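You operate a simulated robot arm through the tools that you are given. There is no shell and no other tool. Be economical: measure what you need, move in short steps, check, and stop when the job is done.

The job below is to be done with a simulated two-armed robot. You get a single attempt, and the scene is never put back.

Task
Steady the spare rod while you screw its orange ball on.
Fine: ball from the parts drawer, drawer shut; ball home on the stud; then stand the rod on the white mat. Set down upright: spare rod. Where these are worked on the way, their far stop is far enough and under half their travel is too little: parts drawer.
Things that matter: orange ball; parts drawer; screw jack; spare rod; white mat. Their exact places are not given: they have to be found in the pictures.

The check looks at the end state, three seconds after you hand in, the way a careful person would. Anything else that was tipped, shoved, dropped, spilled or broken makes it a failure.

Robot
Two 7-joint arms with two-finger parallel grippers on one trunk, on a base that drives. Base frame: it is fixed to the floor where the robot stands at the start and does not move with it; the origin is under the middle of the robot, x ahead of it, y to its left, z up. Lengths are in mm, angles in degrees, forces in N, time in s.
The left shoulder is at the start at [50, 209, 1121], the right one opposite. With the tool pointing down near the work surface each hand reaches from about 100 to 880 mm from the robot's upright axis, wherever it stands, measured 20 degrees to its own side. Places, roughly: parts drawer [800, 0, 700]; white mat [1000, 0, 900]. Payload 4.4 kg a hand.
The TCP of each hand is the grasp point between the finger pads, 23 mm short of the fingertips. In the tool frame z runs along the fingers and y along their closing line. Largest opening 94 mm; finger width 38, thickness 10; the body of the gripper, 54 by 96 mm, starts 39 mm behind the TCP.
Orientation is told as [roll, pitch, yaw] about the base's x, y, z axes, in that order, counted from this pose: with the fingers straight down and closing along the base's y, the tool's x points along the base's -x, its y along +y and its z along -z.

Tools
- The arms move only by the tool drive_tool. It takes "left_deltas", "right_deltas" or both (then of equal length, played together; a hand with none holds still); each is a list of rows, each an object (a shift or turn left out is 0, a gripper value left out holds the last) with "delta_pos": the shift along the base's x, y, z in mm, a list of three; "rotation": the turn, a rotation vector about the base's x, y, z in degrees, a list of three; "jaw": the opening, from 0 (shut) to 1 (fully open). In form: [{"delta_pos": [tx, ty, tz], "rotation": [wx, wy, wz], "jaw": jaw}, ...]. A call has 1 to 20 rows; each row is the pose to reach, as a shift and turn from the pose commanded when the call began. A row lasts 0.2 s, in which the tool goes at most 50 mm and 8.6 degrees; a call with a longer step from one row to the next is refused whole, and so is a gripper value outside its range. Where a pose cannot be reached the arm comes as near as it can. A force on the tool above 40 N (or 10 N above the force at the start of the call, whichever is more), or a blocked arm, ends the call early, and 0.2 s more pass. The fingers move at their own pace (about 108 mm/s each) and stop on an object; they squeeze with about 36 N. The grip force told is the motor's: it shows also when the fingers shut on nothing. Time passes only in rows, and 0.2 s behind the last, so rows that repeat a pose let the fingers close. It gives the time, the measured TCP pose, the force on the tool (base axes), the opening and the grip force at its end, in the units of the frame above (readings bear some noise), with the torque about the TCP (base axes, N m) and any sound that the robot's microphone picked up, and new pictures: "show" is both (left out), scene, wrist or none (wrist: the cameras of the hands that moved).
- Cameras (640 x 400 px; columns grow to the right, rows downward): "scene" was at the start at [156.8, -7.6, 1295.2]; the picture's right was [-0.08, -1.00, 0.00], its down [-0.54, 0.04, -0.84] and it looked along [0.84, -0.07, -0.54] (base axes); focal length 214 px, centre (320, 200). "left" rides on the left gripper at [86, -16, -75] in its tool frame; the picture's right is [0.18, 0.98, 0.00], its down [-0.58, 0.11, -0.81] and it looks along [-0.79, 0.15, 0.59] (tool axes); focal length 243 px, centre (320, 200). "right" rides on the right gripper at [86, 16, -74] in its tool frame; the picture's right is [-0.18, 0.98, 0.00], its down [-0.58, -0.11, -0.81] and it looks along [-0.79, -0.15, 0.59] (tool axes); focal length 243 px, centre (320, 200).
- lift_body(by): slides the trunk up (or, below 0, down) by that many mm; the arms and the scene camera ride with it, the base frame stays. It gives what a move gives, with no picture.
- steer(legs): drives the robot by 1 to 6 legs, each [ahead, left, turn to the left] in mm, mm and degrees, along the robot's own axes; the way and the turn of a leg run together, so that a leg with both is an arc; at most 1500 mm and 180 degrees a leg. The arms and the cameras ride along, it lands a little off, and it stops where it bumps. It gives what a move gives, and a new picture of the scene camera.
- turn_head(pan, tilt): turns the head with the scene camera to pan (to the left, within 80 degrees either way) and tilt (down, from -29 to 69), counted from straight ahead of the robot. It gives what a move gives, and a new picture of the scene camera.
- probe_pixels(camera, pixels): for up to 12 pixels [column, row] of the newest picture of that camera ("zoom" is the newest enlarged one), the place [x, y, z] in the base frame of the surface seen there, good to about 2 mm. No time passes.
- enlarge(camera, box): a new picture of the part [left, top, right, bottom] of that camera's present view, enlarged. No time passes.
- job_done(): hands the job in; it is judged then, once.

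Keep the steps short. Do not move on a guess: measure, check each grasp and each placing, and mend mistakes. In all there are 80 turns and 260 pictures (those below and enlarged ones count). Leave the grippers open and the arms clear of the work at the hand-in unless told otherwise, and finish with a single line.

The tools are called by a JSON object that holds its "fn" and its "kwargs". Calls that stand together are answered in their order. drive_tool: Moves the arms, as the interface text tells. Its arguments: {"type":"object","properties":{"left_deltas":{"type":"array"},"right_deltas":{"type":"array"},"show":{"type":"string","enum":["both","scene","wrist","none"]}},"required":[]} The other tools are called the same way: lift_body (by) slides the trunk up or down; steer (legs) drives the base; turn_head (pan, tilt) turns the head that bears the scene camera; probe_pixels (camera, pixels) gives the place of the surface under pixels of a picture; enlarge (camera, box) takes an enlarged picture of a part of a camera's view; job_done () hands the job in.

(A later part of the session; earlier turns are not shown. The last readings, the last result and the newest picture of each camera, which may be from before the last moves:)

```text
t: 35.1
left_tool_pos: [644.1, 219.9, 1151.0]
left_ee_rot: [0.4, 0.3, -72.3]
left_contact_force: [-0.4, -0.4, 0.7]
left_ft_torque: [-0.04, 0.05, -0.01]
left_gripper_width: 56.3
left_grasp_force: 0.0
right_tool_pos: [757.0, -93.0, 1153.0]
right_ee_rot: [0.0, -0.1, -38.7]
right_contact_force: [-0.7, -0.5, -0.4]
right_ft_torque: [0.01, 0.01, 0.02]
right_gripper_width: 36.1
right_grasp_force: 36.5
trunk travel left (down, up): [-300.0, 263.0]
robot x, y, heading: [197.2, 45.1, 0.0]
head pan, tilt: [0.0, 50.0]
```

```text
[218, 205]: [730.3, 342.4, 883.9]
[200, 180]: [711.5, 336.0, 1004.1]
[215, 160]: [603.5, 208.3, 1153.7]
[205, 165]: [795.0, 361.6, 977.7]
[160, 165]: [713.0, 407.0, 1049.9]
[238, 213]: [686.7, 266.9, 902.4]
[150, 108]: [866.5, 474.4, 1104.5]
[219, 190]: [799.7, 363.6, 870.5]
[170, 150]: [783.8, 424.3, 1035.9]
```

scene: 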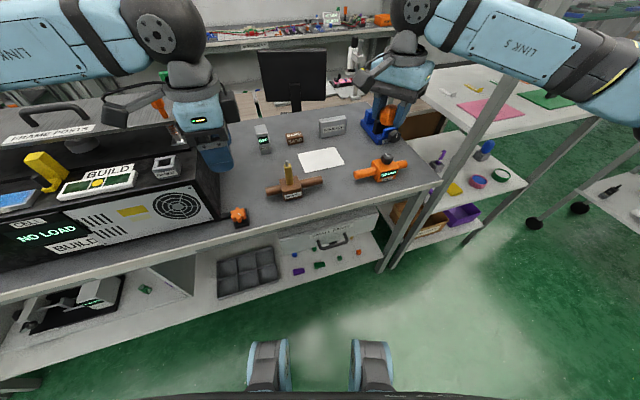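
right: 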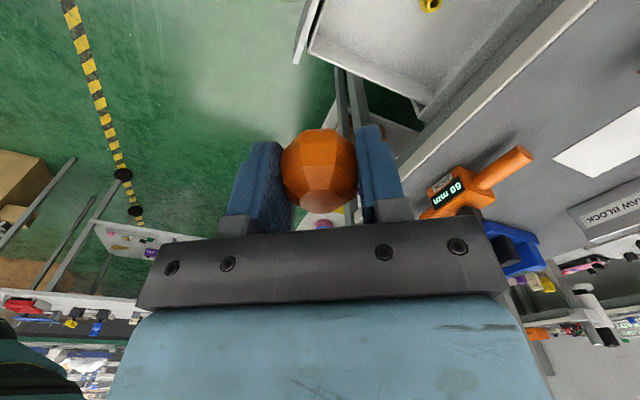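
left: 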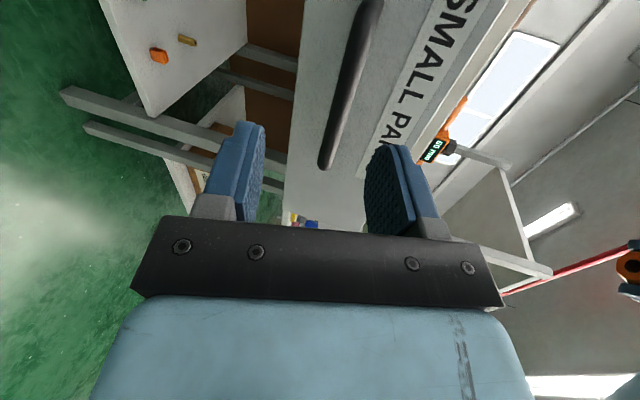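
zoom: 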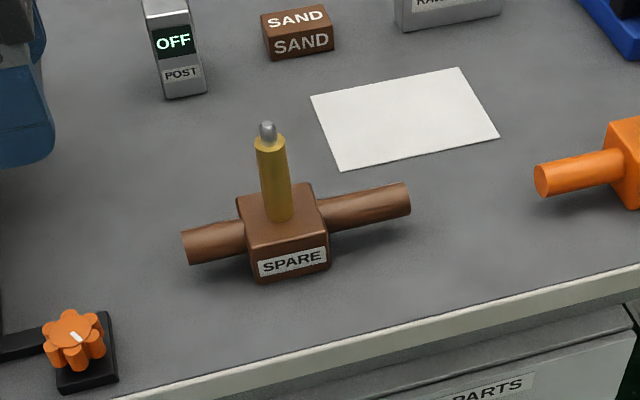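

{"fn": "probe_pixels", "kwargs": {"camera": "zoom", "pixels": [[215, 226], [216, 231], [217, 240], [218, 250], [219, 256], [190, 250], [240, 235], [268, 125], [266, 140], [280, 145], [258, 145], [278, 210]]}}

{"fn": "probe_pixels", "kwargs": {"camera": "zoom", "pixels": [[240, 198], [310, 188], [325, 232], [248, 245], [262, 280], [328, 268], [293, 195], [255, 200], [320, 185], [205, 240], [360, 205], [405, 195]]}}

```text
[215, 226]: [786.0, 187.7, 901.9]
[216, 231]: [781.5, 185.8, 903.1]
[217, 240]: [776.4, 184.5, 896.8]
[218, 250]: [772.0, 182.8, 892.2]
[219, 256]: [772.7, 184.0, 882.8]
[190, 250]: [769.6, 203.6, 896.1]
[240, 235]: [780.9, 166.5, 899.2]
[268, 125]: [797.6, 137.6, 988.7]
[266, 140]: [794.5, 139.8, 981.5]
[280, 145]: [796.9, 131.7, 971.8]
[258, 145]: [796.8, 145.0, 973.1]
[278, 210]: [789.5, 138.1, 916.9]
```

```text
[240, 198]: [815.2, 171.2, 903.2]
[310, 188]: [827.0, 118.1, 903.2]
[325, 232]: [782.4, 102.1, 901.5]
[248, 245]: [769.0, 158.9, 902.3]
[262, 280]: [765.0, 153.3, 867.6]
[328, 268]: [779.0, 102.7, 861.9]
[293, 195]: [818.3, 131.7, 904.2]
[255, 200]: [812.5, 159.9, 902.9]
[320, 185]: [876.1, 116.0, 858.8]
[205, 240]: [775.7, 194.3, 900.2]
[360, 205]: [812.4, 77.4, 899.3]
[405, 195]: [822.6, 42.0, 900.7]
```

The bar axis is at z≈892 with radius 11, and the rod axis is at (798,137.5). The box on the left begins about 140 mm beyond the bar end, so the left hand will lean 30° to the left. I'll go to a pre-grasp 120 mm back along the tool line.

{"fn": "drive_tool", "kwargs": {"left_deltas": [{"delta_pos": [20, 5, -20], "rotation": [-4.77, -1.52, 0], "jaw": 0.6}, {"delta_pos": [40, 10, -45], "rotation": [-9.53, -3.03, 0]}, {"delta_pos": [60, 15, -70], "rotation": [-14.3, -4.55, 0]}, {"delta_pos": [80, 20, -97], "rotation": [-19.07, -6.07, 0]}, {"delta_pos": [100, 24, -124], "rotation": [-23.83, -7.58, 0]}, {"delta_pos": [118, 28, -151], "rotation": [-28.6, -9.1, 0]}, {"delta_pos": [118, 28, -151], "rotation": [-28.6, -9.1, 0]}]}}

```text
t: 36.7
left_tool_pos: [684.1, 212.2, 1014.9]
left_ee_rot: [2.5, -24.3, -70.7]
left_contact_force: [-0.4, -0.3, 0.4]
left_ft_torque: [-0.03, -0.01, 0.0]
left_gripper_width: 56.5
left_grasp_force: 0.1
left hand out of reach, approached as far as the arm can: row 1, 2, 3, 4, 5, 6, 7
right_tool_pos: [757.0, -94.3, 1152.4]
right_ee_rot: [0.0, 0.0, -38.7]
right_contact_force: [-0.7, 0.6, -0.1]
right_ft_torque: [0.01, -0.01, -0.02]
right_gripper_width: 36.3
right_grasp_force: 36.0
trunk travel left (down, up): [-300.0, 263.0]
robot x, y, heading: [197.8, 49.5, -0.3]
head pan, tilt: [0.0, 50.0]
```

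scene: 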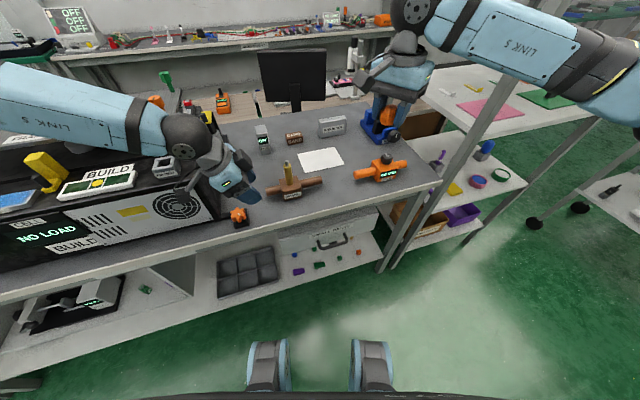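
left: 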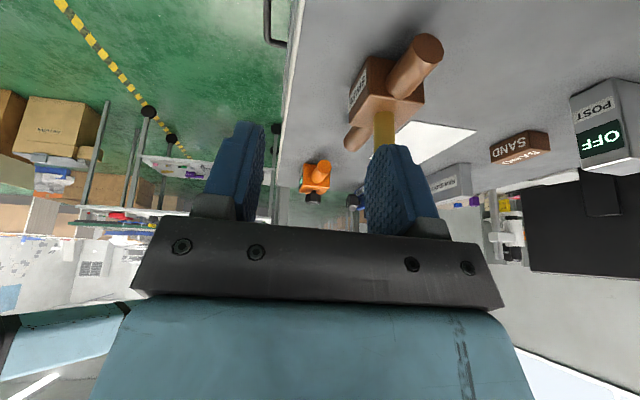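

That lean exceeds the left wrist. A better option is the pose that worked on the drawer: tool tilted 60° from the front, closing across the bar, on the right bar (l≈−165), which leaves the rod axis free. First I'll level and retract the left hand.

{"fn": "drive_tool", "kwargs": {"left_deltas": [{"delta_pos": [-20, -7, 15], "rotation": [5.7, 2, 0]}, {"delta_pos": [-40, -15, 30], "rotation": [11.4, 4, 0]}, {"delta_pos": [-60, -22, 45], "rotation": [17.2, 6, 0]}, {"delta_pos": [-80, -30, 60], "rotation": [22.9, 8, 0]}, {"delta_pos": [-80, -30, 60], "rotation": [22.9, 8, 0]}], "show": "none"}}

```text
t: 37.9
left_tool_pos: [602.9, 182.2, 1074.4]
left_ee_rot: [2.4, 0.1, -70.7]
left_contact_force: [0.5, 0.1, 0.3]
left_ft_torque: [0.02, 0.0, 0.02]
left_gripper_width: 56.5
left_grasp_force: 0.1
right_tool_pos: [756.9, -92.2, 1152.0]
right_ee_rot: [-0.1, -0.2, -38.7]
right_contact_force: [0.1, -0.4, -0.3]
right_ft_torque: [-0.01, 0.0, 0.01]
right_gripper_width: 36.1
right_grasp_force: 36.3
trunk travel left (down, up): [-300.0, 263.0]
robot x, y, heading: [200.9, 48.1, -0.0]
head pan, tilt: [0.0, 50.0]
```

The left hand is level. Now I'll tilt it and move to the pre-grasp in front of the right bar, narrowing the jaw to about 34 mm.

{"fn": "drive_tool", "kwargs": {"left_deltas": [{"delta_pos": [16, -15, -10], "rotation": [2.2, -6.85, -0.2], "jaw": 0.37}, {"delta_pos": [31, -30, -25], "rotation": [4.4, -13.7, -0.4]}, {"delta_pos": [47, -46, -42], "rotation": [6.6, -20.5, -0.6]}, {"delta_pos": [63, -61, -60], "rotation": [8.75, -27.4, -0.8]}, {"delta_pos": [79, -76, -78], "rotation": [10.9, -34.2, -1]}, {"delta_pos": [95, -92, -96], "rotation": [13.1, -41.1, -1.2]}, {"delta_pos": [111, -107, -114], "rotation": [15.3, -48, -1.4]}, {"delta_pos": [127, -122, -131], "rotation": [17.5, -54.8, -1.6]}, {"delta_pos": [127, -122, -131], "rotation": [17.5, -54.8, -1.6]}]}}

```text
t: 39.9
left_tool_pos: [730.3, 61.5, 942.2]
left_ee_rot: [60.0, -0.7, -72.8]
left_contact_force: [0.2, 0.5, -0.1]
left_ft_torque: [0.0, -0.04, 0.0]
left_gripper_width: 34.9
left_grasp_force: 0.1
right_tool_pos: [755.9, -93.3, 1153.3]
right_ee_rot: [-0.1, -0.2, -38.7]
right_contact_force: [-0.6, 0.8, 0.1]
right_ft_torque: [0.0, 0.01, -0.02]
right_gripper_width: 35.8
right_grasp_force: 36.1
trunk travel left (down, up): [-300.0, 263.0]
robot x, y, heading: [196.4, 48.4, -0.4]
head pan, tilt: [0.0, 50.0]
```

scene: 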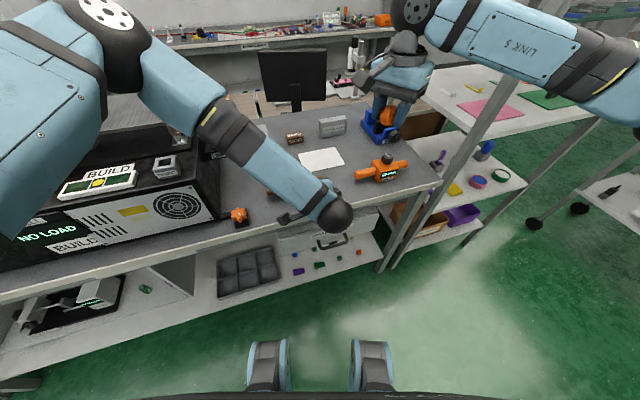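
left: 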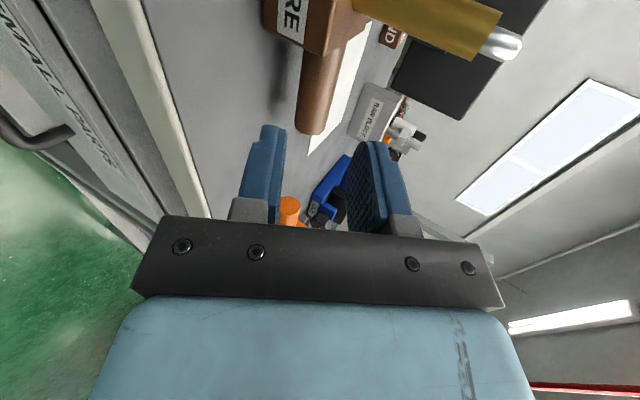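

The bar end shows at left (312,125). I'll probe it to confirm alignment before going in.

{"fn": "probe_pixels", "kwargs": {"camera": "left", "pixels": [[300, 100], [312, 100], [325, 100], [336, 100], [312, 128], [306, 60], [345, 50], [495, 45], [455, 30], [470, 12], [440, 50]]}}

```text
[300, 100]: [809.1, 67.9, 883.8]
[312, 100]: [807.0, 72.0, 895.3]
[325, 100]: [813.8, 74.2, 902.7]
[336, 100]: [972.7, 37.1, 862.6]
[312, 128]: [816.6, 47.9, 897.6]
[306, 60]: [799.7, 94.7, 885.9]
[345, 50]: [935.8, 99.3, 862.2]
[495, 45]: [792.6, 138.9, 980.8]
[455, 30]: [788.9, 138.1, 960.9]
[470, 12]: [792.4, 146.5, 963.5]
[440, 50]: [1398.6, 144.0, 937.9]
```

The alignment is confirmed (bar axis n≈802, z≈892). I'll move in along the tool line and close.

{"fn": "drive_tool", "kwargs": {"left_deltas": [{"delta_pos": [25, 6.7, -14.7]}, {"delta_pos": [50, 13.3, -29.3]}, {"delta_pos": [65, 17.3, -38]}, {"delta_pos": [75, 20, -44]}, {"delta_pos": [75, 20, -44], "jaw": 0}, {"delta_pos": [75, 20, -44]}, {"delta_pos": [75, 20, -44]}]}}

```text
t: 41.5
left_tool_pos: [804.2, 82.7, 899.4]
left_ee_rot: [60.0, -0.7, -72.9]
left_contact_force: [0.8, 1.3, 0.8]
left_ft_torque: [0.13, 0.09, -0.07]
left_gripper_width: 26.4
left_grasp_force: 36.1
right_tool_pos: [756.6, -93.4, 1153.3]
right_ee_rot: [0.0, -0.1, -38.7]
right_contact_force: [-0.2, 0.0, -0.4]
right_ft_torque: [-0.01, -0.01, -0.03]
right_gripper_width: 36.1
right_grasp_force: 36.1
trunk travel left (down, up): [-300.0, 263.0]
robot x, y, heading: [198.0, 49.2, -0.4]
head pan, tilt: [0.0, 50.0]
```

scene: 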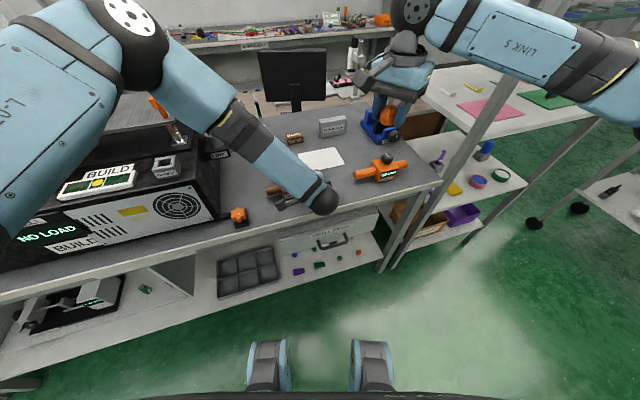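
left: 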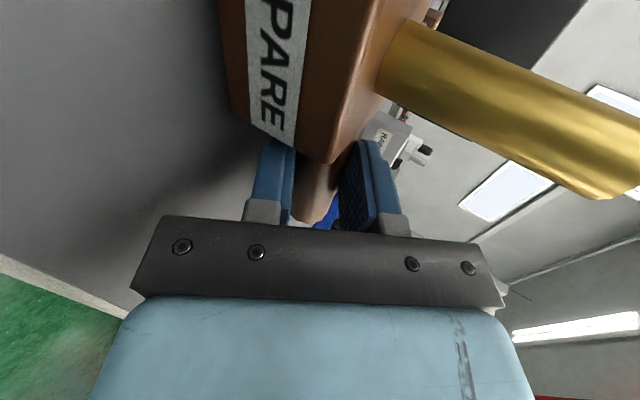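

The bar is gripped (26.4 mm, 36 N). Now I'll bring the ball above the stud axis (≈798.5,138), rotating the right hand to +51° for a clockwise turn and keeping it high at first.

{"fn": "drive_tool", "kwargs": {"right_deltas": [{"delta_pos": [4, 20, 0], "rotation": [0, 0, 8.15]}, {"delta_pos": [8, 41, -3], "rotation": [0, 0, 16.3]}, {"delta_pos": [12, 62, -8], "rotation": [0, 0, 24.5]}, {"delta_pos": [16, 83, -13], "rotation": [0, 0, 32.6]}, {"delta_pos": [20, 104, -18], "rotation": [0, 0, 40.8]}, {"delta_pos": [24, 125, -23], "rotation": [0, 0, 48.9]}, {"delta_pos": [28, 146, -28], "rotation": [0, 0, 57.1]}, {"delta_pos": [32, 167, -33], "rotation": [0, 0, 65.2]}, {"delta_pos": [36, 188, -38], "rotation": [0, 0, 73.4]}, {"delta_pos": [39, 210, -43], "rotation": [0, 0, 81.5]}, {"delta_pos": [42, 231, -48], "rotation": [0, 0, 89.7]}, {"delta_pos": [42, 231, -48], "rotation": [0, 0, 89.7]}]}}

```text
t: 44.1
left_tool_pos: [802.5, 81.3, 899.7]
left_ee_rot: [60.1, -0.6, -72.7]
left_contact_force: [-0.9, -0.2, 3.1]
left_ft_torque: [0.21, 0.2, 0.07]
left_gripper_width: 26.2
left_grasp_force: 35.6
right_tool_pos: [797.6, 138.0, 1105.7]
right_ee_rot: [0.0, -0.1, 51.2]
right_contact_force: [-0.2, 0.2, 0.4]
right_ft_torque: [0.03, 0.01, -0.01]
right_gripper_width: 36.4
right_grasp_force: 35.9
trunk travel left (down, up): [-300.0, 263.0]
robot x, y, heading: [198.6, 49.3, -0.1]
head pan, tilt: [0.0, 50.0]
```

scene: 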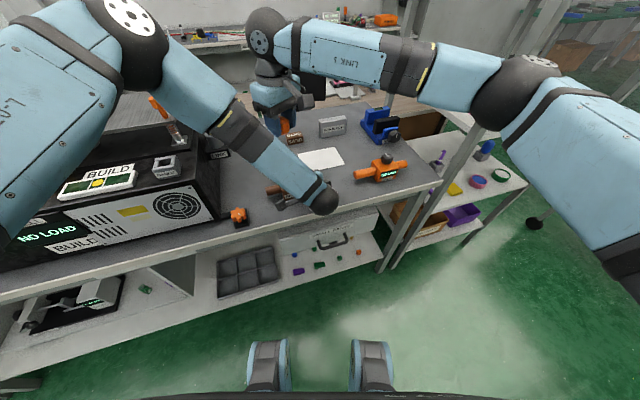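
right: 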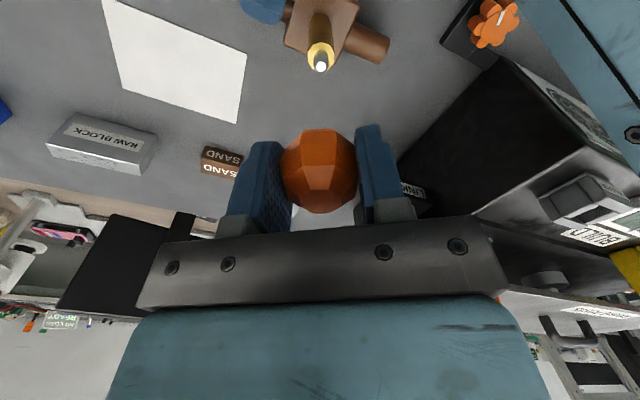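

The stud tip shows at right (320,67) directly in line with the ball. I'll probe it.

{"fn": "enlarge", "kwargs": {"camera": "right", "box": [280, 20, 376, 80]}}

{"fn": "probe_pixels", "kwargs": {"camera": "right", "pixels": [[320, 66], [316, 62], [324, 62], [320, 60], [310, 55], [331, 55], [320, 72]]}}

```text
6.67 times, centred on (328, 50) of right
```

zoom: 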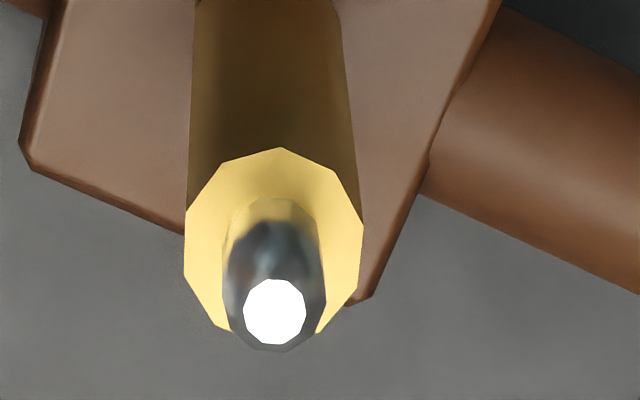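

```text
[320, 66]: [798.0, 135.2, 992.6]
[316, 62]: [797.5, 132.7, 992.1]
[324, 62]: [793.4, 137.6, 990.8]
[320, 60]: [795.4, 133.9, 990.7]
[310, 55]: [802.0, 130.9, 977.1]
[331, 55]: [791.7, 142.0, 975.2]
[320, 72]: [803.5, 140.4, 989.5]
```

{"fn": "probe_pixels", "kwargs": {"camera": "zoom", "pixels": [[275, 312], [250, 312], [300, 312], [275, 285], [275, 340], [190, 260], [358, 260], [210, 180], [340, 180], [275, 160], [228, 325], [322, 325]]}}

```text
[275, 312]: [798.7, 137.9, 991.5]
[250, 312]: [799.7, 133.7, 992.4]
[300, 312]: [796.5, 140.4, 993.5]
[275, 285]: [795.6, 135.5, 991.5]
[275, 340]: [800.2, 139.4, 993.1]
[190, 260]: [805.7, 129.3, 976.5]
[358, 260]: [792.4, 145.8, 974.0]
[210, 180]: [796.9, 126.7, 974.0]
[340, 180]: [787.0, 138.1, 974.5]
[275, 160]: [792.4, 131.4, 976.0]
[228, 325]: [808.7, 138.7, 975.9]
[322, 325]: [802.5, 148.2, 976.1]
```

The stud axis is (798.3,137.4), tip z 992 and shoulder 975. The ball bottom is 27 mm below the TCP, so contact should come near TCP z 1019. I'll go down to just above and then touch.

{"fn": "drive_tool", "kwargs": {"right_deltas": [{"delta_pos": [0.7, -0.6, -40]}, {"delta_pos": [0.7, -0.6, -75]}, {"delta_pos": [0.7, -0.6, -82]}, {"delta_pos": [0.7, -0.6, -85]}, {"delta_pos": [0.7, -0.6, -87]}, {"delta_pos": [0.7, -0.6, -88.5]}], "show": "wrist"}}

```text
t: 45.5
left_tool_pos: [804.1, 82.2, 898.6]
left_ee_rot: [60.0, -0.7, -72.8]
left_contact_force: [-2.1, 0.6, 3.9]
left_ft_torque: [0.25, 0.24, 0.0]
left_gripper_width: 26.2
left_grasp_force: 36.3
right_tool_pos: [799.5, 137.4, 1017.2]
right_ee_rot: [0.0, -0.1, 50.9]
right_contact_force: [-0.4, -0.2, -0.6]
right_ft_torque: [-0.02, 0.01, -0.01]
right_gripper_width: 35.9
right_grasp_force: 36.1
trunk travel left (down, up): [-300.0, 263.0]
robot x, y, heading: [194.3, 51.4, 0.1]
head pan, tilt: [0.0, 50.0]
```

right: 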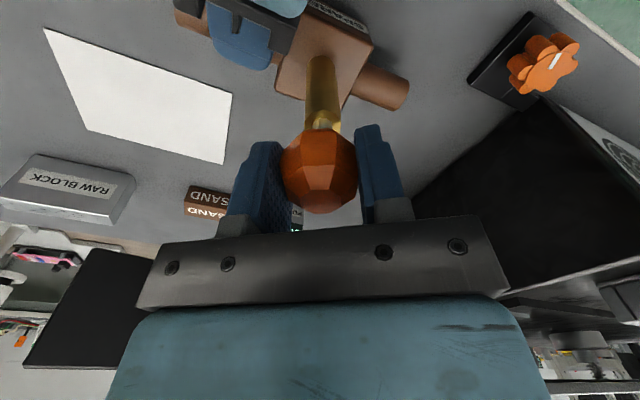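

No contact force yet. I'll lower another 5 mm in small steps.

{"fn": "drive_tool", "kwargs": {"right_deltas": [{"delta_pos": [0, 0, -1]}, {"delta_pos": [0, 0, -2]}, {"delta_pos": [0, 0, -3]}, {"delta_pos": [0, 0, -4]}, {"delta_pos": [0, 0, -5]}], "show": "wrist"}}

{"fn": "enlarge", "kwargs": {"camera": "right", "box": [260, 70, 388, 150]}}

```text
t: 46.7
left_tool_pos: [803.9, 81.5, 898.9]
left_ee_rot: [59.9, -0.7, -72.8]
left_contact_force: [2.8, 1.5, 3.3]
left_ft_torque: [0.0, 0.5, -0.16]
left_gripper_width: 26.3
left_grasp_force: 36.6
right_tool_pos: [799.3, 138.6, 1011.5]
right_ee_rot: [0.0, 0.0, 51.0]
right_contact_force: [-3.9, -2.5, -1.3]
right_ft_torque: [-0.04, 0.09, -0.01]
right_gripper_width: 36.1
right_grasp_force: 35.9
trunk travel left (down, up): [-300.0, 263.0]
robot x, y, heading: [196.2, 46.6, 0.0]
head pan, tilt: [0.0, 50.0]
```

right: 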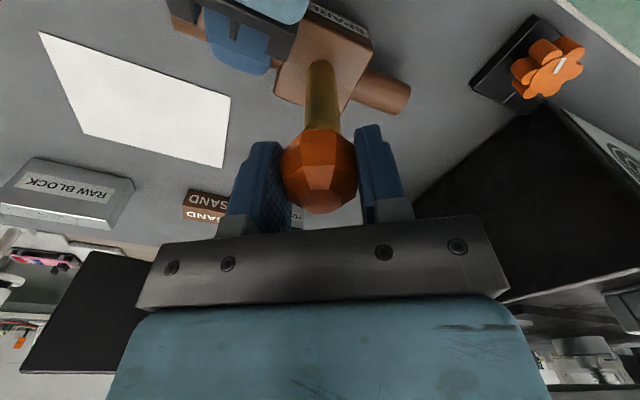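

```text
5.00 times, centred on (324, 110) of right
```

zoom: 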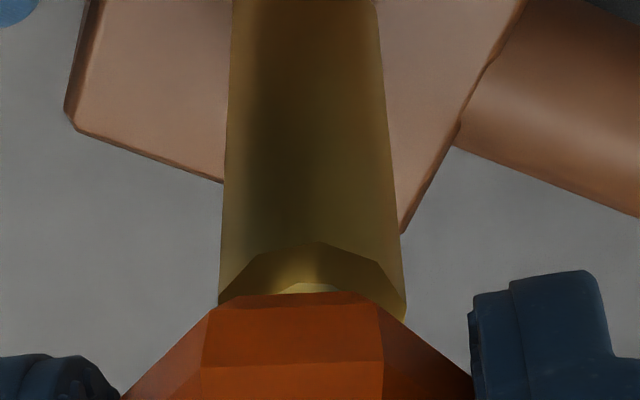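

The stud is entering the ball's hole, with a small side load of (-3.9,-2.5) N. I'll ease over by about 0.8 mm and go down until something stops it.

{"fn": "drive_tool", "kwargs": {"right_deltas": [{"delta_pos": [-0.8, -0.8, 0]}, {"delta_pos": [-0.8, -0.8, -1]}, {"delta_pos": [-0.8, -0.8, -2]}, {"delta_pos": [-0.8, -0.8, -3]}, {"delta_pos": [-0.8, -0.8, -4]}], "show": "none"}}

```text
t: 47.9
left_tool_pos: [804.4, 81.7, 897.6]
left_ee_rot: [60.0, -0.6, -72.8]
left_contact_force: [0.5, 0.9, 3.5]
left_ft_torque: [0.17, 0.22, -0.06]
left_gripper_width: 26.3
left_grasp_force: 36.4
right_tool_pos: [798.2, 135.5, 1008.3]
right_ee_rot: [0.0, 0.0, 51.0]
right_contact_force: [-0.3, -0.1, 0.0]
right_ft_torque: [-0.02, 0.01, -0.01]
right_gripper_width: 36.2
right_grasp_force: 36.2
trunk travel left (down, up): [-300.0, 263.0]
robot x, y, heading: [199.2, 45.5, 0.3]
head pan, tilt: [0.0, 50.0]
```

Still no vertical force at 1008. I'll keep lowering in 1 mm steps until it meets resistance.

{"fn": "drive_tool", "kwargs": {"right_deltas": [{"delta_pos": [0, 0, -1]}, {"delta_pos": [0, 0, -2]}, {"delta_pos": [0, 0, -3]}, {"delta_pos": [0, 0, -4]}], "show": "wrist"}}

{"fn": "enlarge", "kwargs": {"camera": "right", "box": [260, 70, 388, 150]}}

```text
t: 48.9
left_tool_pos: [803.9, 81.9, 897.6]
left_ee_rot: [59.9, -0.7, -72.8]
left_contact_force: [3.4, -7.7, -0.3]
left_ft_torque: [0.89, 0.49, -0.32]
left_gripper_width: 25.5
left_grasp_force: 36.0
right_tool_pos: [798.6, 136.1, 1003.2]
right_ee_rot: [0.0, -0.2, 51.0]
right_contact_force: [-2.1, 6.9, -0.6]
right_ft_torque: [0.3, -0.09, 0.09]
right_gripper_width: 36.1
right_grasp_force: 36.4
trunk travel left (down, up): [-300.0, 263.0]
robot x, y, heading: [200.1, 53.1, -0.3]
head pan, tilt: [0.0, 50.0]
```

right: 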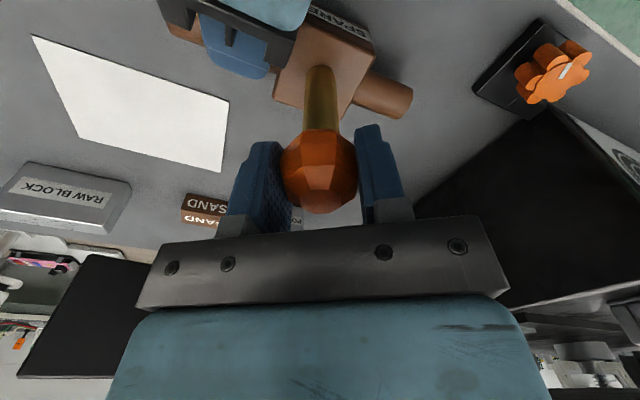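

```text
5.00 times, centred on (324, 110) of right
```

zoom: 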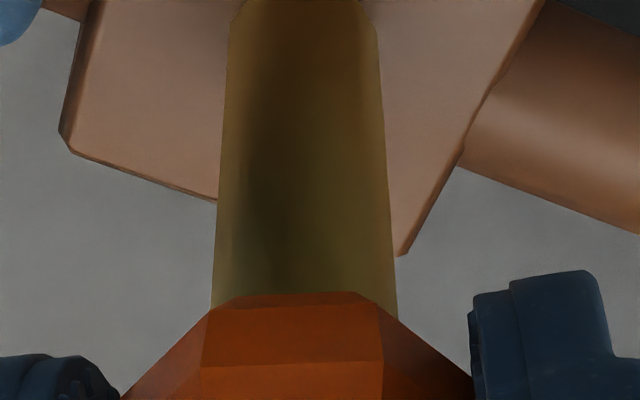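

The ball is nearly on the shoulder (TCP 1003). I'll turn it clockwise about 134° with a slight downward bias and watch torque and sound.

{"fn": "drive_tool", "kwargs": {"right_deltas": [{"delta_pos": [0, 0.5, -0.2], "rotation": [0, 0, -8.4]}, {"delta_pos": [0, 0.5, -0.3], "rotation": [0, 0, -16.8]}, {"delta_pos": [0, 0.5, -0.4], "rotation": [0, 0, -25.2]}, {"delta_pos": [0, 0.5, -0.5], "rotation": [0, 0, -33.6]}, {"delta_pos": [0, 0.5, -0.6], "rotation": [0, 0, -42]}, {"delta_pos": [0, 0.5, -0.7], "rotation": [0, 0, -50.4]}, {"delta_pos": [0, 0.5, -0.8], "rotation": [0, 0, -58.8]}, {"delta_pos": [0, 0.5, -0.9], "rotation": [0, 0, -67.2]}, {"delta_pos": [0, 0.5, -1], "rotation": [0, 0, -75.6]}, {"delta_pos": [0, 0.5, -1.1], "rotation": [0, 0, -84]}, {"delta_pos": [0, 0.5, -1.2], "rotation": [0, 0, -92.4]}, {"delta_pos": [0, 0.5, -1.3], "rotation": [0, 0, -100.8]}, {"delta_pos": [0, 0.5, -1.4], "rotation": [0, 0, -109.2]}, {"delta_pos": [0, 0.5, -1.5], "rotation": [0, 0, -117.6]}, {"delta_pos": [0, 0.5, -1.5], "rotation": [0, 0, -126]}, {"delta_pos": [0, 0.5, -1.5], "rotation": [0, 0, -134.4]}], "show": "wrist"}}

{"fn": "enlarge", "kwargs": {"camera": "right", "box": [260, 70, 388, 150]}}

```text
t: 49.4
left_tool_pos: [803.7, 82.4, 898.8]
left_ee_rot: [59.8, -0.5, -73.3]
left_contact_force: [12.4, -14.7, 2.7]
left_ft_torque: [1.18, 0.49, -0.72]
left_gripper_width: 27.2
left_grasp_force: 36.1
right_tool_pos: [802.9, 132.4, 1006.0]
right_ee_rot: [0.0, -0.2, 39.7]
right_contact_force: [0.0, -2.3, 5.3]
right_ft_torque: [1.14, 2.36, 2.09]
right_gripper_width: 36.8
right_grasp_force: 36.6
trunk travel left (down, up): [-300.0, 263.0]
robot x, y, heading: [196.9, 52.3, 0.2]
head pan, tilt: [0.0, 50.0]
stopped in row 2 (right hand): the force on the tool passed its limit at 56 N (the readings are from after the stop); the commanded pose is now the measured one
```

right: 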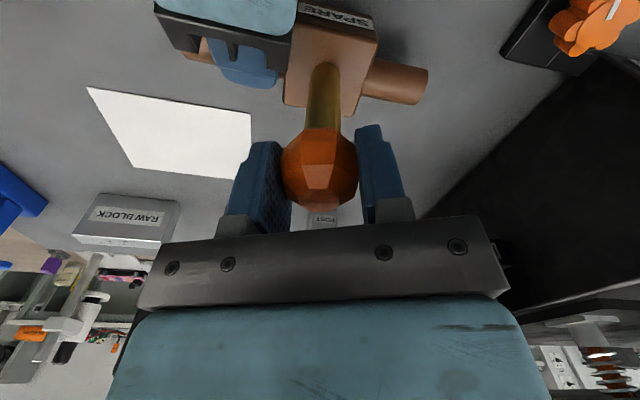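

```text
5.00 times, centred on (324, 110) of right
```

zoom: 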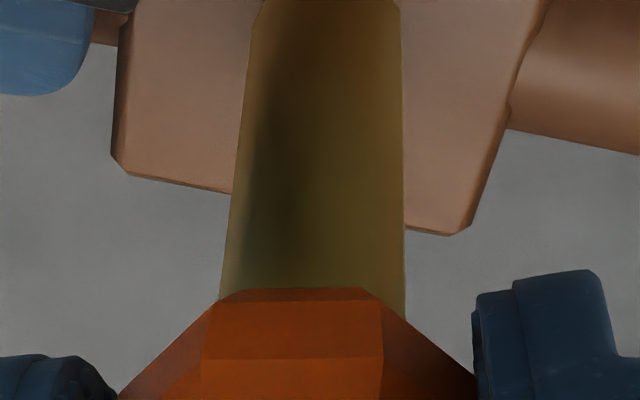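

The torque pattern matches a sideways push on the right hand's camera block (about 28 N toward +x,-y), so the right camera probably touches the left arm, not the thread. I'll back the turn out slightly and probe the arm surfaces.

{"fn": "drive_tool", "kwargs": {"right_deltas": [{"delta_pos": [-2, 2, 0], "rotation": [0, 0, 6]}, {"delta_pos": [-4.5, 5, 0], "rotation": [0, 0, 11.3]}], "show": "scene"}}

{"fn": "enlarge", "kwargs": {"camera": "scene", "box": [180, 60, 372, 220]}}

{"fn": "probe_pixels", "kwargs": {"camera": "scene", "pixels": [[322, 197], [300, 180], [275, 155], [250, 140], [230, 120], [280, 105], [300, 98], [265, 80], [215, 90], [290, 120]]}}

```text
t: 50.0
left_tool_pos: [804.0, 82.7, 898.1]
left_ee_rot: [59.8, -0.6, -72.9]
left_contact_force: [-4.5, 6.8, 10.8]
left_ft_torque: [-1.27, -0.59, 0.23]
left_gripper_width: 26.0
left_grasp_force: 35.6
right_tool_pos: [801.2, 134.8, 1005.3]
right_ee_rot: [-0.4, -0.2, 50.7]
right_contact_force: [6.2, -7.8, -6.0]
right_ft_torque: [0.83, -0.26, -0.03]
right_gripper_width: 36.4
right_grasp_force: 35.9
trunk travel left (down, up): [-300.0, 263.0]
robot x, y, heading: [195.6, 50.4, 0.1]
head pan, tilt: [0.0, 50.0]
```

scene: 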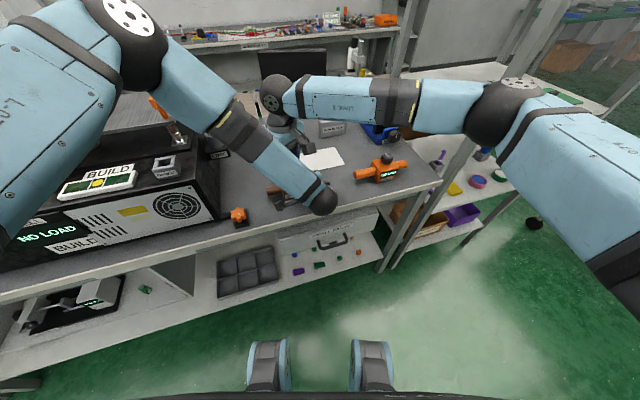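

```text
2.50 times, centred on (276, 140) of scene
```

zoom: 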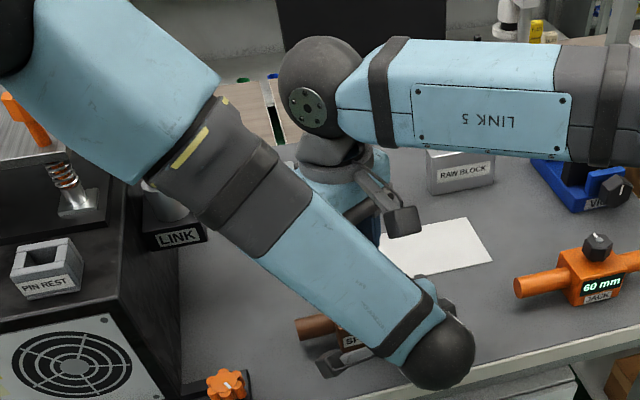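

```text
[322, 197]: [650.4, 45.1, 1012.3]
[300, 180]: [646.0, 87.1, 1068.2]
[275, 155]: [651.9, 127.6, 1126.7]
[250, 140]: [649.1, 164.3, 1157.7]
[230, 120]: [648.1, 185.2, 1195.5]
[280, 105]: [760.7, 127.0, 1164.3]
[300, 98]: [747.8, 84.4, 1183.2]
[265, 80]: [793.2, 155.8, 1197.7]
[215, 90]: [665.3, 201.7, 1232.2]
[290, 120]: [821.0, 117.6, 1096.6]
```

The left forearm (x≈650–740, z≈1010–1200) is what the right camera touched. I'll lift the ball off, move it clear to the right and turn to yaw −60°, so the camera stays on the far side through the clockwise turning.

{"fn": "drive_tool", "kwargs": {"right_deltas": [{"delta_pos": [0, 0, 40]}, {"delta_pos": [0, 0, 80]}, {"delta_pos": [5, -40, 100]}, {"delta_pos": [10, -80, 115]}, {"delta_pos": [15, -120, 120]}, {"delta_pos": [20, -150, 120]}, {"delta_pos": [20, -150, 120], "rotation": [0, 0, -8.5]}, {"delta_pos": [20, -150, 120], "rotation": [0, 0, -17]}, {"delta_pos": [20, -150, 120], "rotation": [0, 0, -25.5]}, {"delta_pos": [20, -150, 120], "rotation": [0, 0, -34]}, {"delta_pos": [20, -150, 120], "rotation": [0, 0, -42.5]}, {"delta_pos": [20, -150, 120], "rotation": [0, 0, -51]}, {"delta_pos": [20, -150, 120], "rotation": [0, 0, -59.5]}, {"delta_pos": [20, -150, 120], "rotation": [0, 0, -68]}, {"delta_pos": [20, -150, 120], "rotation": [0, 0, -76.5]}, {"delta_pos": [20, -150, 120], "rotation": [0, 0, -85]}, {"delta_pos": [20, -150, 120], "rotation": [0, 0, -93.5]}, {"delta_pos": [20, -150, 120], "rotation": [0, 0, -102]}, {"delta_pos": [20, -150, 120], "rotation": [0, 0, -110.5]}]}}

```text
t: 50.4
left_tool_pos: [806.8, 83.6, 901.8]
left_ee_rot: [60.2, -0.5, -73.1]
left_contact_force: [0.3, -0.7, 4.3]
left_ft_torque: [0.22, 0.05, 0.02]
left_gripper_width: 26.0
left_grasp_force: 36.1
right_tool_pos: [799.5, 134.8, 1026.9]
right_ee_rot: [-0.2, 0.3, 50.7]
right_contact_force: [0.4, 1.0, -5.0]
right_ft_torque: [0.05, -0.05, -0.03]
right_gripper_width: 35.7
right_grasp_force: 35.9
trunk travel left (down, up): [-300.0, 263.0]
robot x, y, heading: [197.6, 49.1, -0.1]
head pan, tilt: [0.0, 50.0]
stopped in row 1 (left hand): the force on the tool passed its limit at 51 N (the readings are from after the stop); the commanded pose is now the measured one
```

scene: 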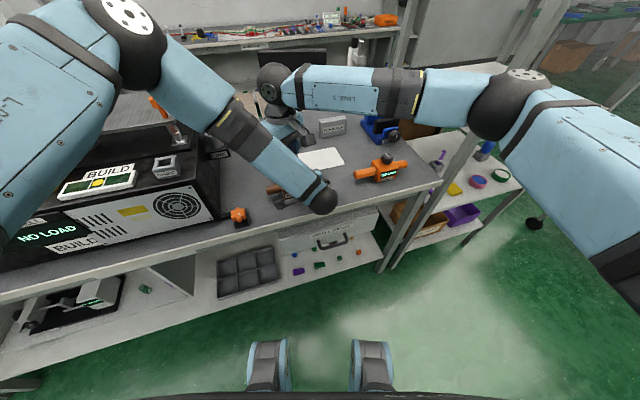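
right: 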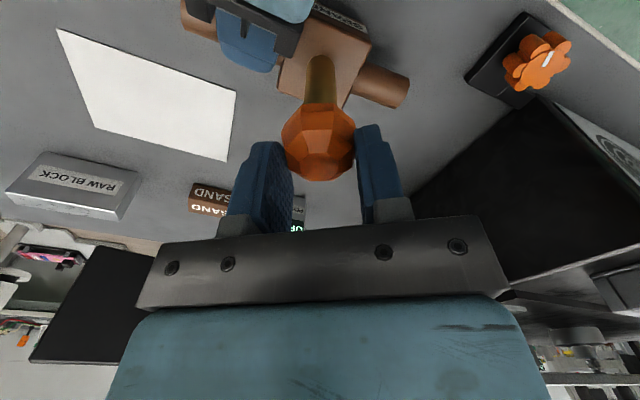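

The ball stayed on the stud and slid in the pads, so the thread has caught. I'll open the right hand, rise clear, and rotate away to the right as planned.

{"fn": "drive_tool", "kwargs": {"right_deltas": [{"jaw": 0.7}, {"jaw": 0.7}, {"delta_pos": [0, 0, 40]}, {"delta_pos": [0, 0, 80]}, {"delta_pos": [5, -40, 100]}, {"delta_pos": [10, -80, 110]}, {"delta_pos": [15, -120, 110], "rotation": [0, 0, -8.5]}, {"delta_pos": [20, -140, 110], "rotation": [0, 0, -17]}, {"delta_pos": [20, -140, 110], "rotation": [0, 0, -25.5]}, {"delta_pos": [20, -140, 110], "rotation": [0, 0, -34]}, {"delta_pos": [20, -140, 110], "rotation": [0, 0, -42.5]}, {"delta_pos": [20, -140, 110], "rotation": [0, 0, -51]}, {"delta_pos": [20, -140, 110], "rotation": [0, 0, -59.5]}, {"delta_pos": [20, -140, 110], "rotation": [0, 0, -68]}, {"delta_pos": [20, -140, 110], "rotation": [0, 0, -76.5]}, {"delta_pos": [20, -140, 110], "rotation": [0, 0, -85]}, {"delta_pos": [20, -140, 110], "rotation": [0, 0, -93.5]}, {"delta_pos": [20, -140, 110], "rotation": [0, 0, -102]}, {"delta_pos": [20, -140, 110], "rotation": [0, 0, -110.5]}]}}

```text
t: 54.4
left_tool_pos: [806.5, 82.9, 901.1]
left_ee_rot: [60.4, -0.5, -73.1]
left_contact_force: [-0.4, 0.7, -1.7]
left_ft_torque: [-0.09, -0.01, -0.02]
left_gripper_width: 26.3
left_grasp_force: 35.9
right_tool_pos: [818.8, -4.3, 1137.2]
right_ee_rot: [-0.1, 0.3, -59.8]
right_contact_force: [-0.3, 0.1, 0.2]
right_ft_torque: [-0.04, -0.02, 0.0]
right_gripper_width: 66.0
right_grasp_force: 0.1
trunk travel left (down, up): [-300.0, 263.0]
robot x, y, heading: [196.5, 47.1, -0.2]
head pan, tilt: [0.0, 50.0]
```

scene: 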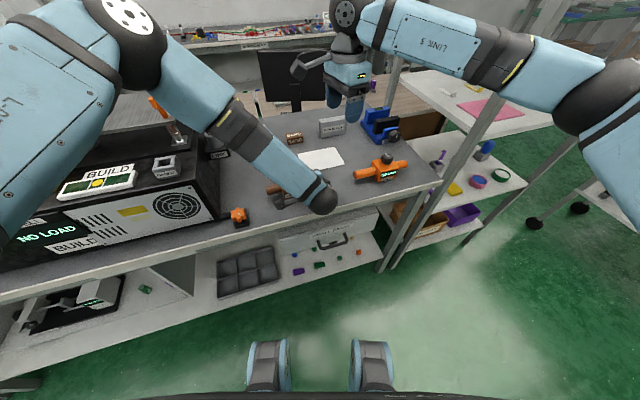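
right: 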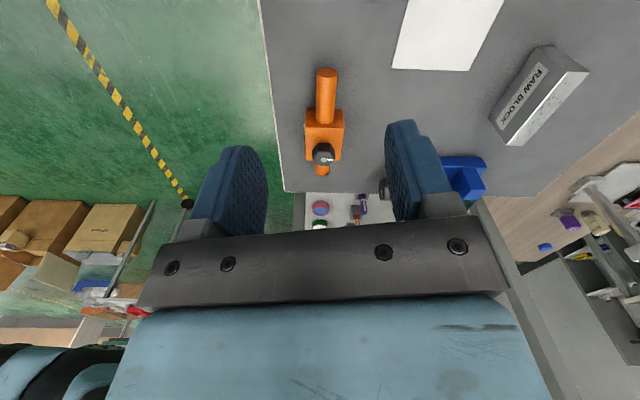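

The right hand is clear at yaw −60°. I'll return above the rod and look at the ball.

{"fn": "drive_tool", "kwargs": {"right_deltas": [{"delta_pos": [-5, 35, 0]}, {"delta_pos": [-9, 71, -10]}, {"delta_pos": [-14, 107, -25]}, {"delta_pos": [-19, 142, -45]}, {"delta_pos": [-19, 142, -45]}], "show": "wrist"}}

{"fn": "enlarge", "kwargs": {"camera": "right", "box": [256, 40, 384, 130]}}

```text
t: 55.6
left_tool_pos: [805.1, 82.2, 900.4]
left_ee_rot: [60.4, -0.5, -73.0]
left_contact_force: [0.3, -0.7, -2.4]
left_ft_torque: [-0.08, 0.03, 0.01]
left_gripper_width: 26.0
left_grasp_force: 36.2
right_tool_pos: [800.6, 136.6, 1091.8]
right_ee_rot: [-0.1, 0.2, -59.7]
right_contact_force: [0.1, 0.2, 0.0]
right_ft_torque: [0.01, 0.01, -0.02]
right_gripper_width: 66.0
right_grasp_force: 0.2
trunk travel left (down, up): [-300.0, 263.0]
robot x, y, heading: [194.8, 46.2, -0.0]
head pan, tilt: [0.0, 50.0]
```

right: 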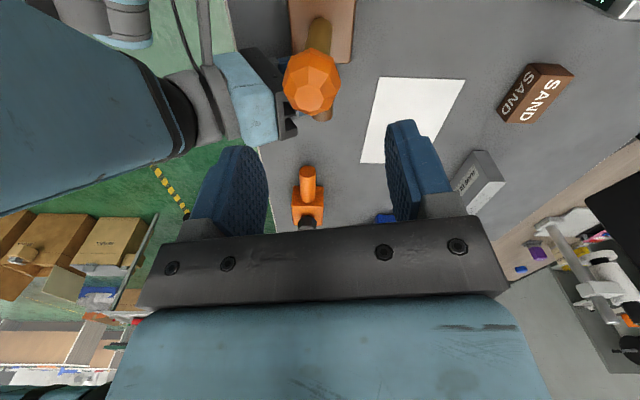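

```text
4.44 times, centred on (320, 85) of right
```

zoom: 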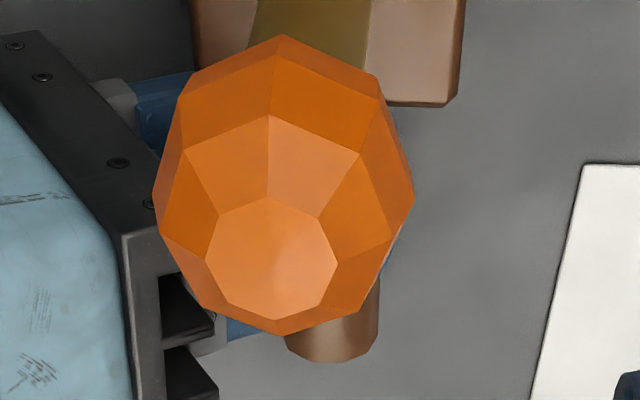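

{"fn": "probe_pixels", "kwargs": {"camera": "zoom", "pixels": [[275, 262], [275, 315], [275, 210], [215, 262], [332, 262], [162, 200], [408, 200], [270, 120], [182, 150], [365, 150], [320, 215], [222, 215]]}}

```text
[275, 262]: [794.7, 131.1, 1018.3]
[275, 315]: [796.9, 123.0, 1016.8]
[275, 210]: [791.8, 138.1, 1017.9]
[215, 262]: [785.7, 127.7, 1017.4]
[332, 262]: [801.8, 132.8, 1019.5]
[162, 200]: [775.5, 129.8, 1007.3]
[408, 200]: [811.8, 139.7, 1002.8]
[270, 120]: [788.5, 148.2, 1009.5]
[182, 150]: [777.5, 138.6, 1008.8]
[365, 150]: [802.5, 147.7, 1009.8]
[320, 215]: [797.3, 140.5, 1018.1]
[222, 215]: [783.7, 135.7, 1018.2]
```

The ball top sits at (794,131,1018), leaning a few mm, so the pull tilted the rod slightly in the left grip. I'll lower the left hand 2 mm, let the rod settle flat on the bench, and grip it again.

{"fn": "drive_tool", "kwargs": {"left_deltas": [{"delta_pos": [0, 0, -1]}, {"delta_pos": [0, 0, -2]}, {"delta_pos": [0, 0, -2], "jaw": 0.33}, {"delta_pos": [0, 0, -2]}, {"delta_pos": [0, 0, -2]}, {"delta_pos": [0, 0, -2], "jaw": 0}, {"delta_pos": [0, 0, -2]}, {"delta_pos": [0, 0, -2]}], "show": "none"}}

{"fn": "drive_tool", "kwargs": {"right_deltas": [{"delta_pos": [0, 0, 0]}], "show": "wrist"}}

{"fn": "enlarge", "kwargs": {"camera": "right", "box": [256, 40, 384, 130]}}

```text
t: 57.4
left_tool_pos: [805.3, 83.5, 898.3]
left_ee_rot: [60.4, -0.5, -73.0]
left_contact_force: [-0.3, 0.2, 7.4]
left_ft_torque: [0.06, 0.23, -0.05]
left_gripper_width: 26.1
left_grasp_force: 35.8
right_tool_pos: [799.2, 134.8, 1093.4]
right_ee_rot: [-0.1, 0.3, -59.7]
right_contact_force: [0.3, -0.3, 0.2]
right_ft_torque: [0.01, -0.01, -0.03]
right_gripper_width: 65.9
right_grasp_force: 0.1
trunk travel left (down, up): [-300.0, 263.0]
robot x, y, heading: [197.9, 48.7, 0.0]
head pan, tilt: [0.0, 50.0]
```

```text
t: 57.8
left_tool_pos: [804.6, 84.1, 900.2]
left_ee_rot: [60.5, -0.5, -73.0]
left_contact_force: [-0.5, -0.6, 9.9]
left_ft_torque: [0.08, 0.23, -0.04]
left_gripper_width: 26.4
left_grasp_force: 36.2
right_tool_pos: [799.8, 135.6, 1093.1]
right_ee_rot: [0.0, 0.3, -59.7]
right_contact_force: [0.2, 0.2, -0.9]
right_ft_torque: [0.02, 0.0, 0.0]
right_gripper_width: 65.9
right_grasp_force: 0.1
trunk travel left (down, up): [-300.0, 263.0]
robot x, y, heading: [199.7, 48.0, -0.2]
head pan, tilt: [0.0, 50.0]
```

right: 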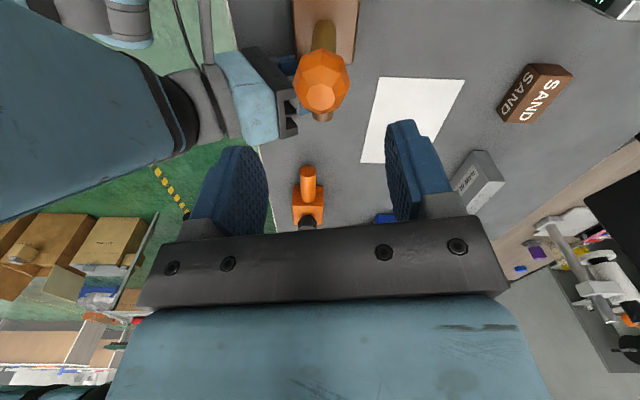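

```text
4.44 times, centred on (320, 85) of right
```

zoom: 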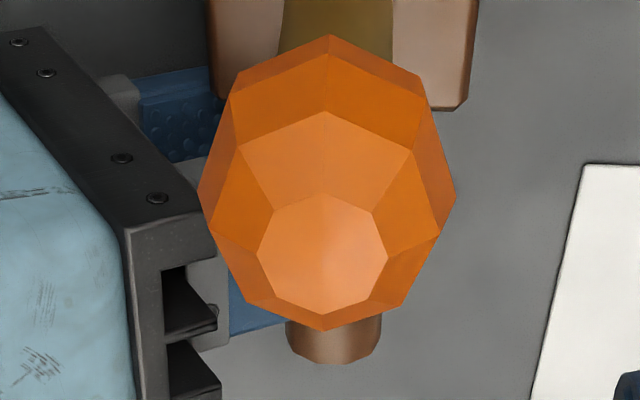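

{"fn": "probe_pixels", "kwargs": {"camera": "zoom", "pixels": [[322, 258], [322, 312], [322, 205], [262, 258], [382, 258], [270, 205], [370, 212], [200, 200], [452, 200], [245, 148], [412, 150], [325, 115]]}}

```text
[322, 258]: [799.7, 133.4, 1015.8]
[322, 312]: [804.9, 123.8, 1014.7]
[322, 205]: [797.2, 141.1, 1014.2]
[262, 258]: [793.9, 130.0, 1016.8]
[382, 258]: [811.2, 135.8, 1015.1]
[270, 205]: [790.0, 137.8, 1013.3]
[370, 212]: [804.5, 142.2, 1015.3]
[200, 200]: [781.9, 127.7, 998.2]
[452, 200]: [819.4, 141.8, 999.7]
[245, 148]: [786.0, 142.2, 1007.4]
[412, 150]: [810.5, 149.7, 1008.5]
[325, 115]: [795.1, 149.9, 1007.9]
```

The rod is upright again: ball axis (801,133.5), top 1015, with about 3 mm left to the shoulder. I'll turn 22.5° to match the facets, lower to z 1003 and grip.

{"fn": "drive_tool", "kwargs": {"right_deltas": [{"delta_pos": [1.2, -2, -20], "rotation": [0, 0, -7.5]}, {"delta_pos": [1.2, -2, -40], "rotation": [0, 0, -15]}, {"delta_pos": [1.2, -2, -60], "rotation": [0, 0, -22.5]}, {"delta_pos": [1.2, -2, -80], "rotation": [0, 0, -22.5]}, {"delta_pos": [1.2, -2, -90], "rotation": [0, 0, -22.5]}, {"delta_pos": [1.2, -2, -90], "rotation": [0, 0, -22.5], "jaw": 0}, {"delta_pos": [1.2, -2, -90], "rotation": [0, 0, -22.5]}, {"delta_pos": [1.2, -2, -90], "rotation": [0, 0, -22.5]}], "show": "wrist"}}

```text
t: 59.6
left_tool_pos: [805.6, 83.8, 898.9]
left_ee_rot: [60.5, -0.5, -73.1]
left_contact_force: [-0.9, 0.2, 15.6]
left_ft_torque: [0.18, 0.19, 0.2]
left_gripper_width: 26.1
left_grasp_force: 35.9
right_tool_pos: [799.8, 135.4, 1002.4]
right_ee_rot: [0.0, 0.3, -82.3]
right_contact_force: [5.4, 0.7, -1.5]
right_ft_torque: [0.07, -0.5, 0.01]
right_gripper_width: 39.4
right_grasp_force: 35.9
trunk travel left (down, up): [-300.0, 263.0]
robot x, y, heading: [196.8, 46.5, 0.0]
head pan, tilt: [0.0, 50.0]
```

right: 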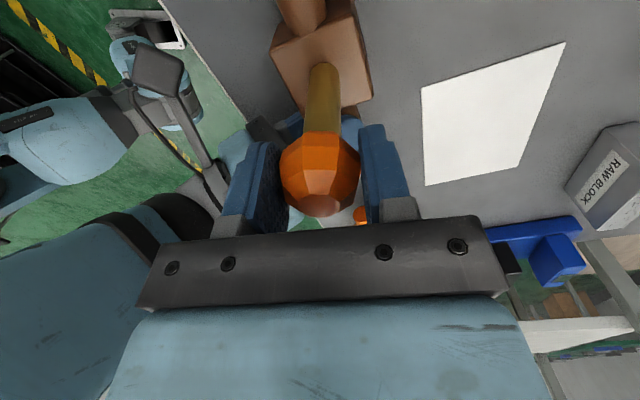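

It's gripped at 39.4 mm. Now I'll turn clockwise, watching force and torque.

{"fn": "drive_tool", "kwargs": {"right_deltas": [{"delta_pos": [0, 0, 0], "rotation": [0, 0, -8.4]}, {"delta_pos": [0, 0, -0.1], "rotation": [0, 0, -16.8]}, {"delta_pos": [0, 0, -0.2], "rotation": [0, 0, -25.2]}, {"delta_pos": [0, 0, -0.2], "rotation": [0, 0, -33.6]}, {"delta_pos": [0, 0, -0.3], "rotation": [0, 0, -42]}, {"delta_pos": [0, 0, -0.3], "rotation": [0, 0, -50.4]}, {"delta_pos": [0, 0, -0.4], "rotation": [0, 0, -58.8]}, {"delta_pos": [0, 0, -0.4], "rotation": [0, 0, -67.2]}, {"delta_pos": [0, 0, -0.5], "rotation": [0, 0, -75.6]}, {"delta_pos": [0, 0, -0.5], "rotation": [0, 0, -84]}], "show": "wrist"}}

{"fn": "enlarge", "kwargs": {"camera": "right", "box": [256, 100, 384, 220]}}

```text
t: 61.8
left_tool_pos: [805.6, 84.0, 899.1]
left_ee_rot: [60.5, -0.5, -72.9]
left_contact_force: [-3.3, 9.4, 15.9]
left_ft_torque: [-0.96, -0.28, 0.03]
left_gripper_width: 26.6
left_grasp_force: 36.0
right_tool_pos: [798.7, 136.0, 1002.2]
right_ee_rot: [-0.2, 0.3, -166.4]
right_contact_force: [0.2, -11.8, -7.1]
right_ft_torque: [0.19, 0.74, 0.01]
right_gripper_width: 35.9
right_grasp_force: 36.2
trunk travel left (down, up): [-300.0, 263.0]
robot x, y, heading: [199.4, 49.6, -0.0]
head pan, tilt: [0.0, 50.0]
```

right: 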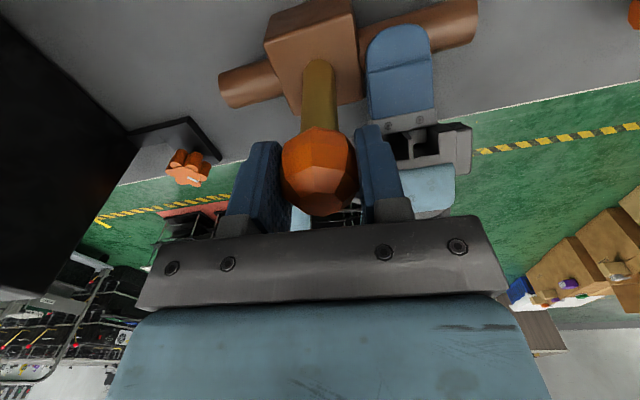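

```text
3.33 times, centred on (320, 160) of right
```

zoom: 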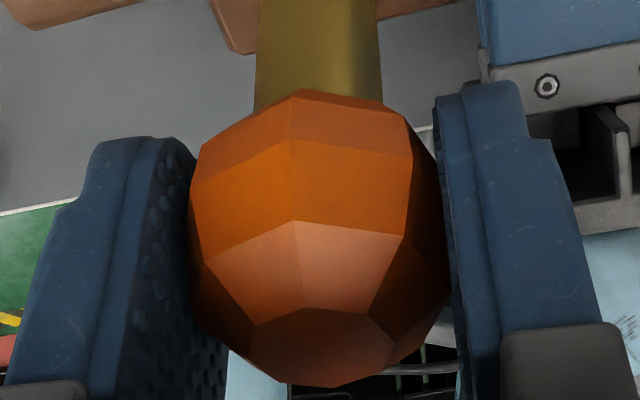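

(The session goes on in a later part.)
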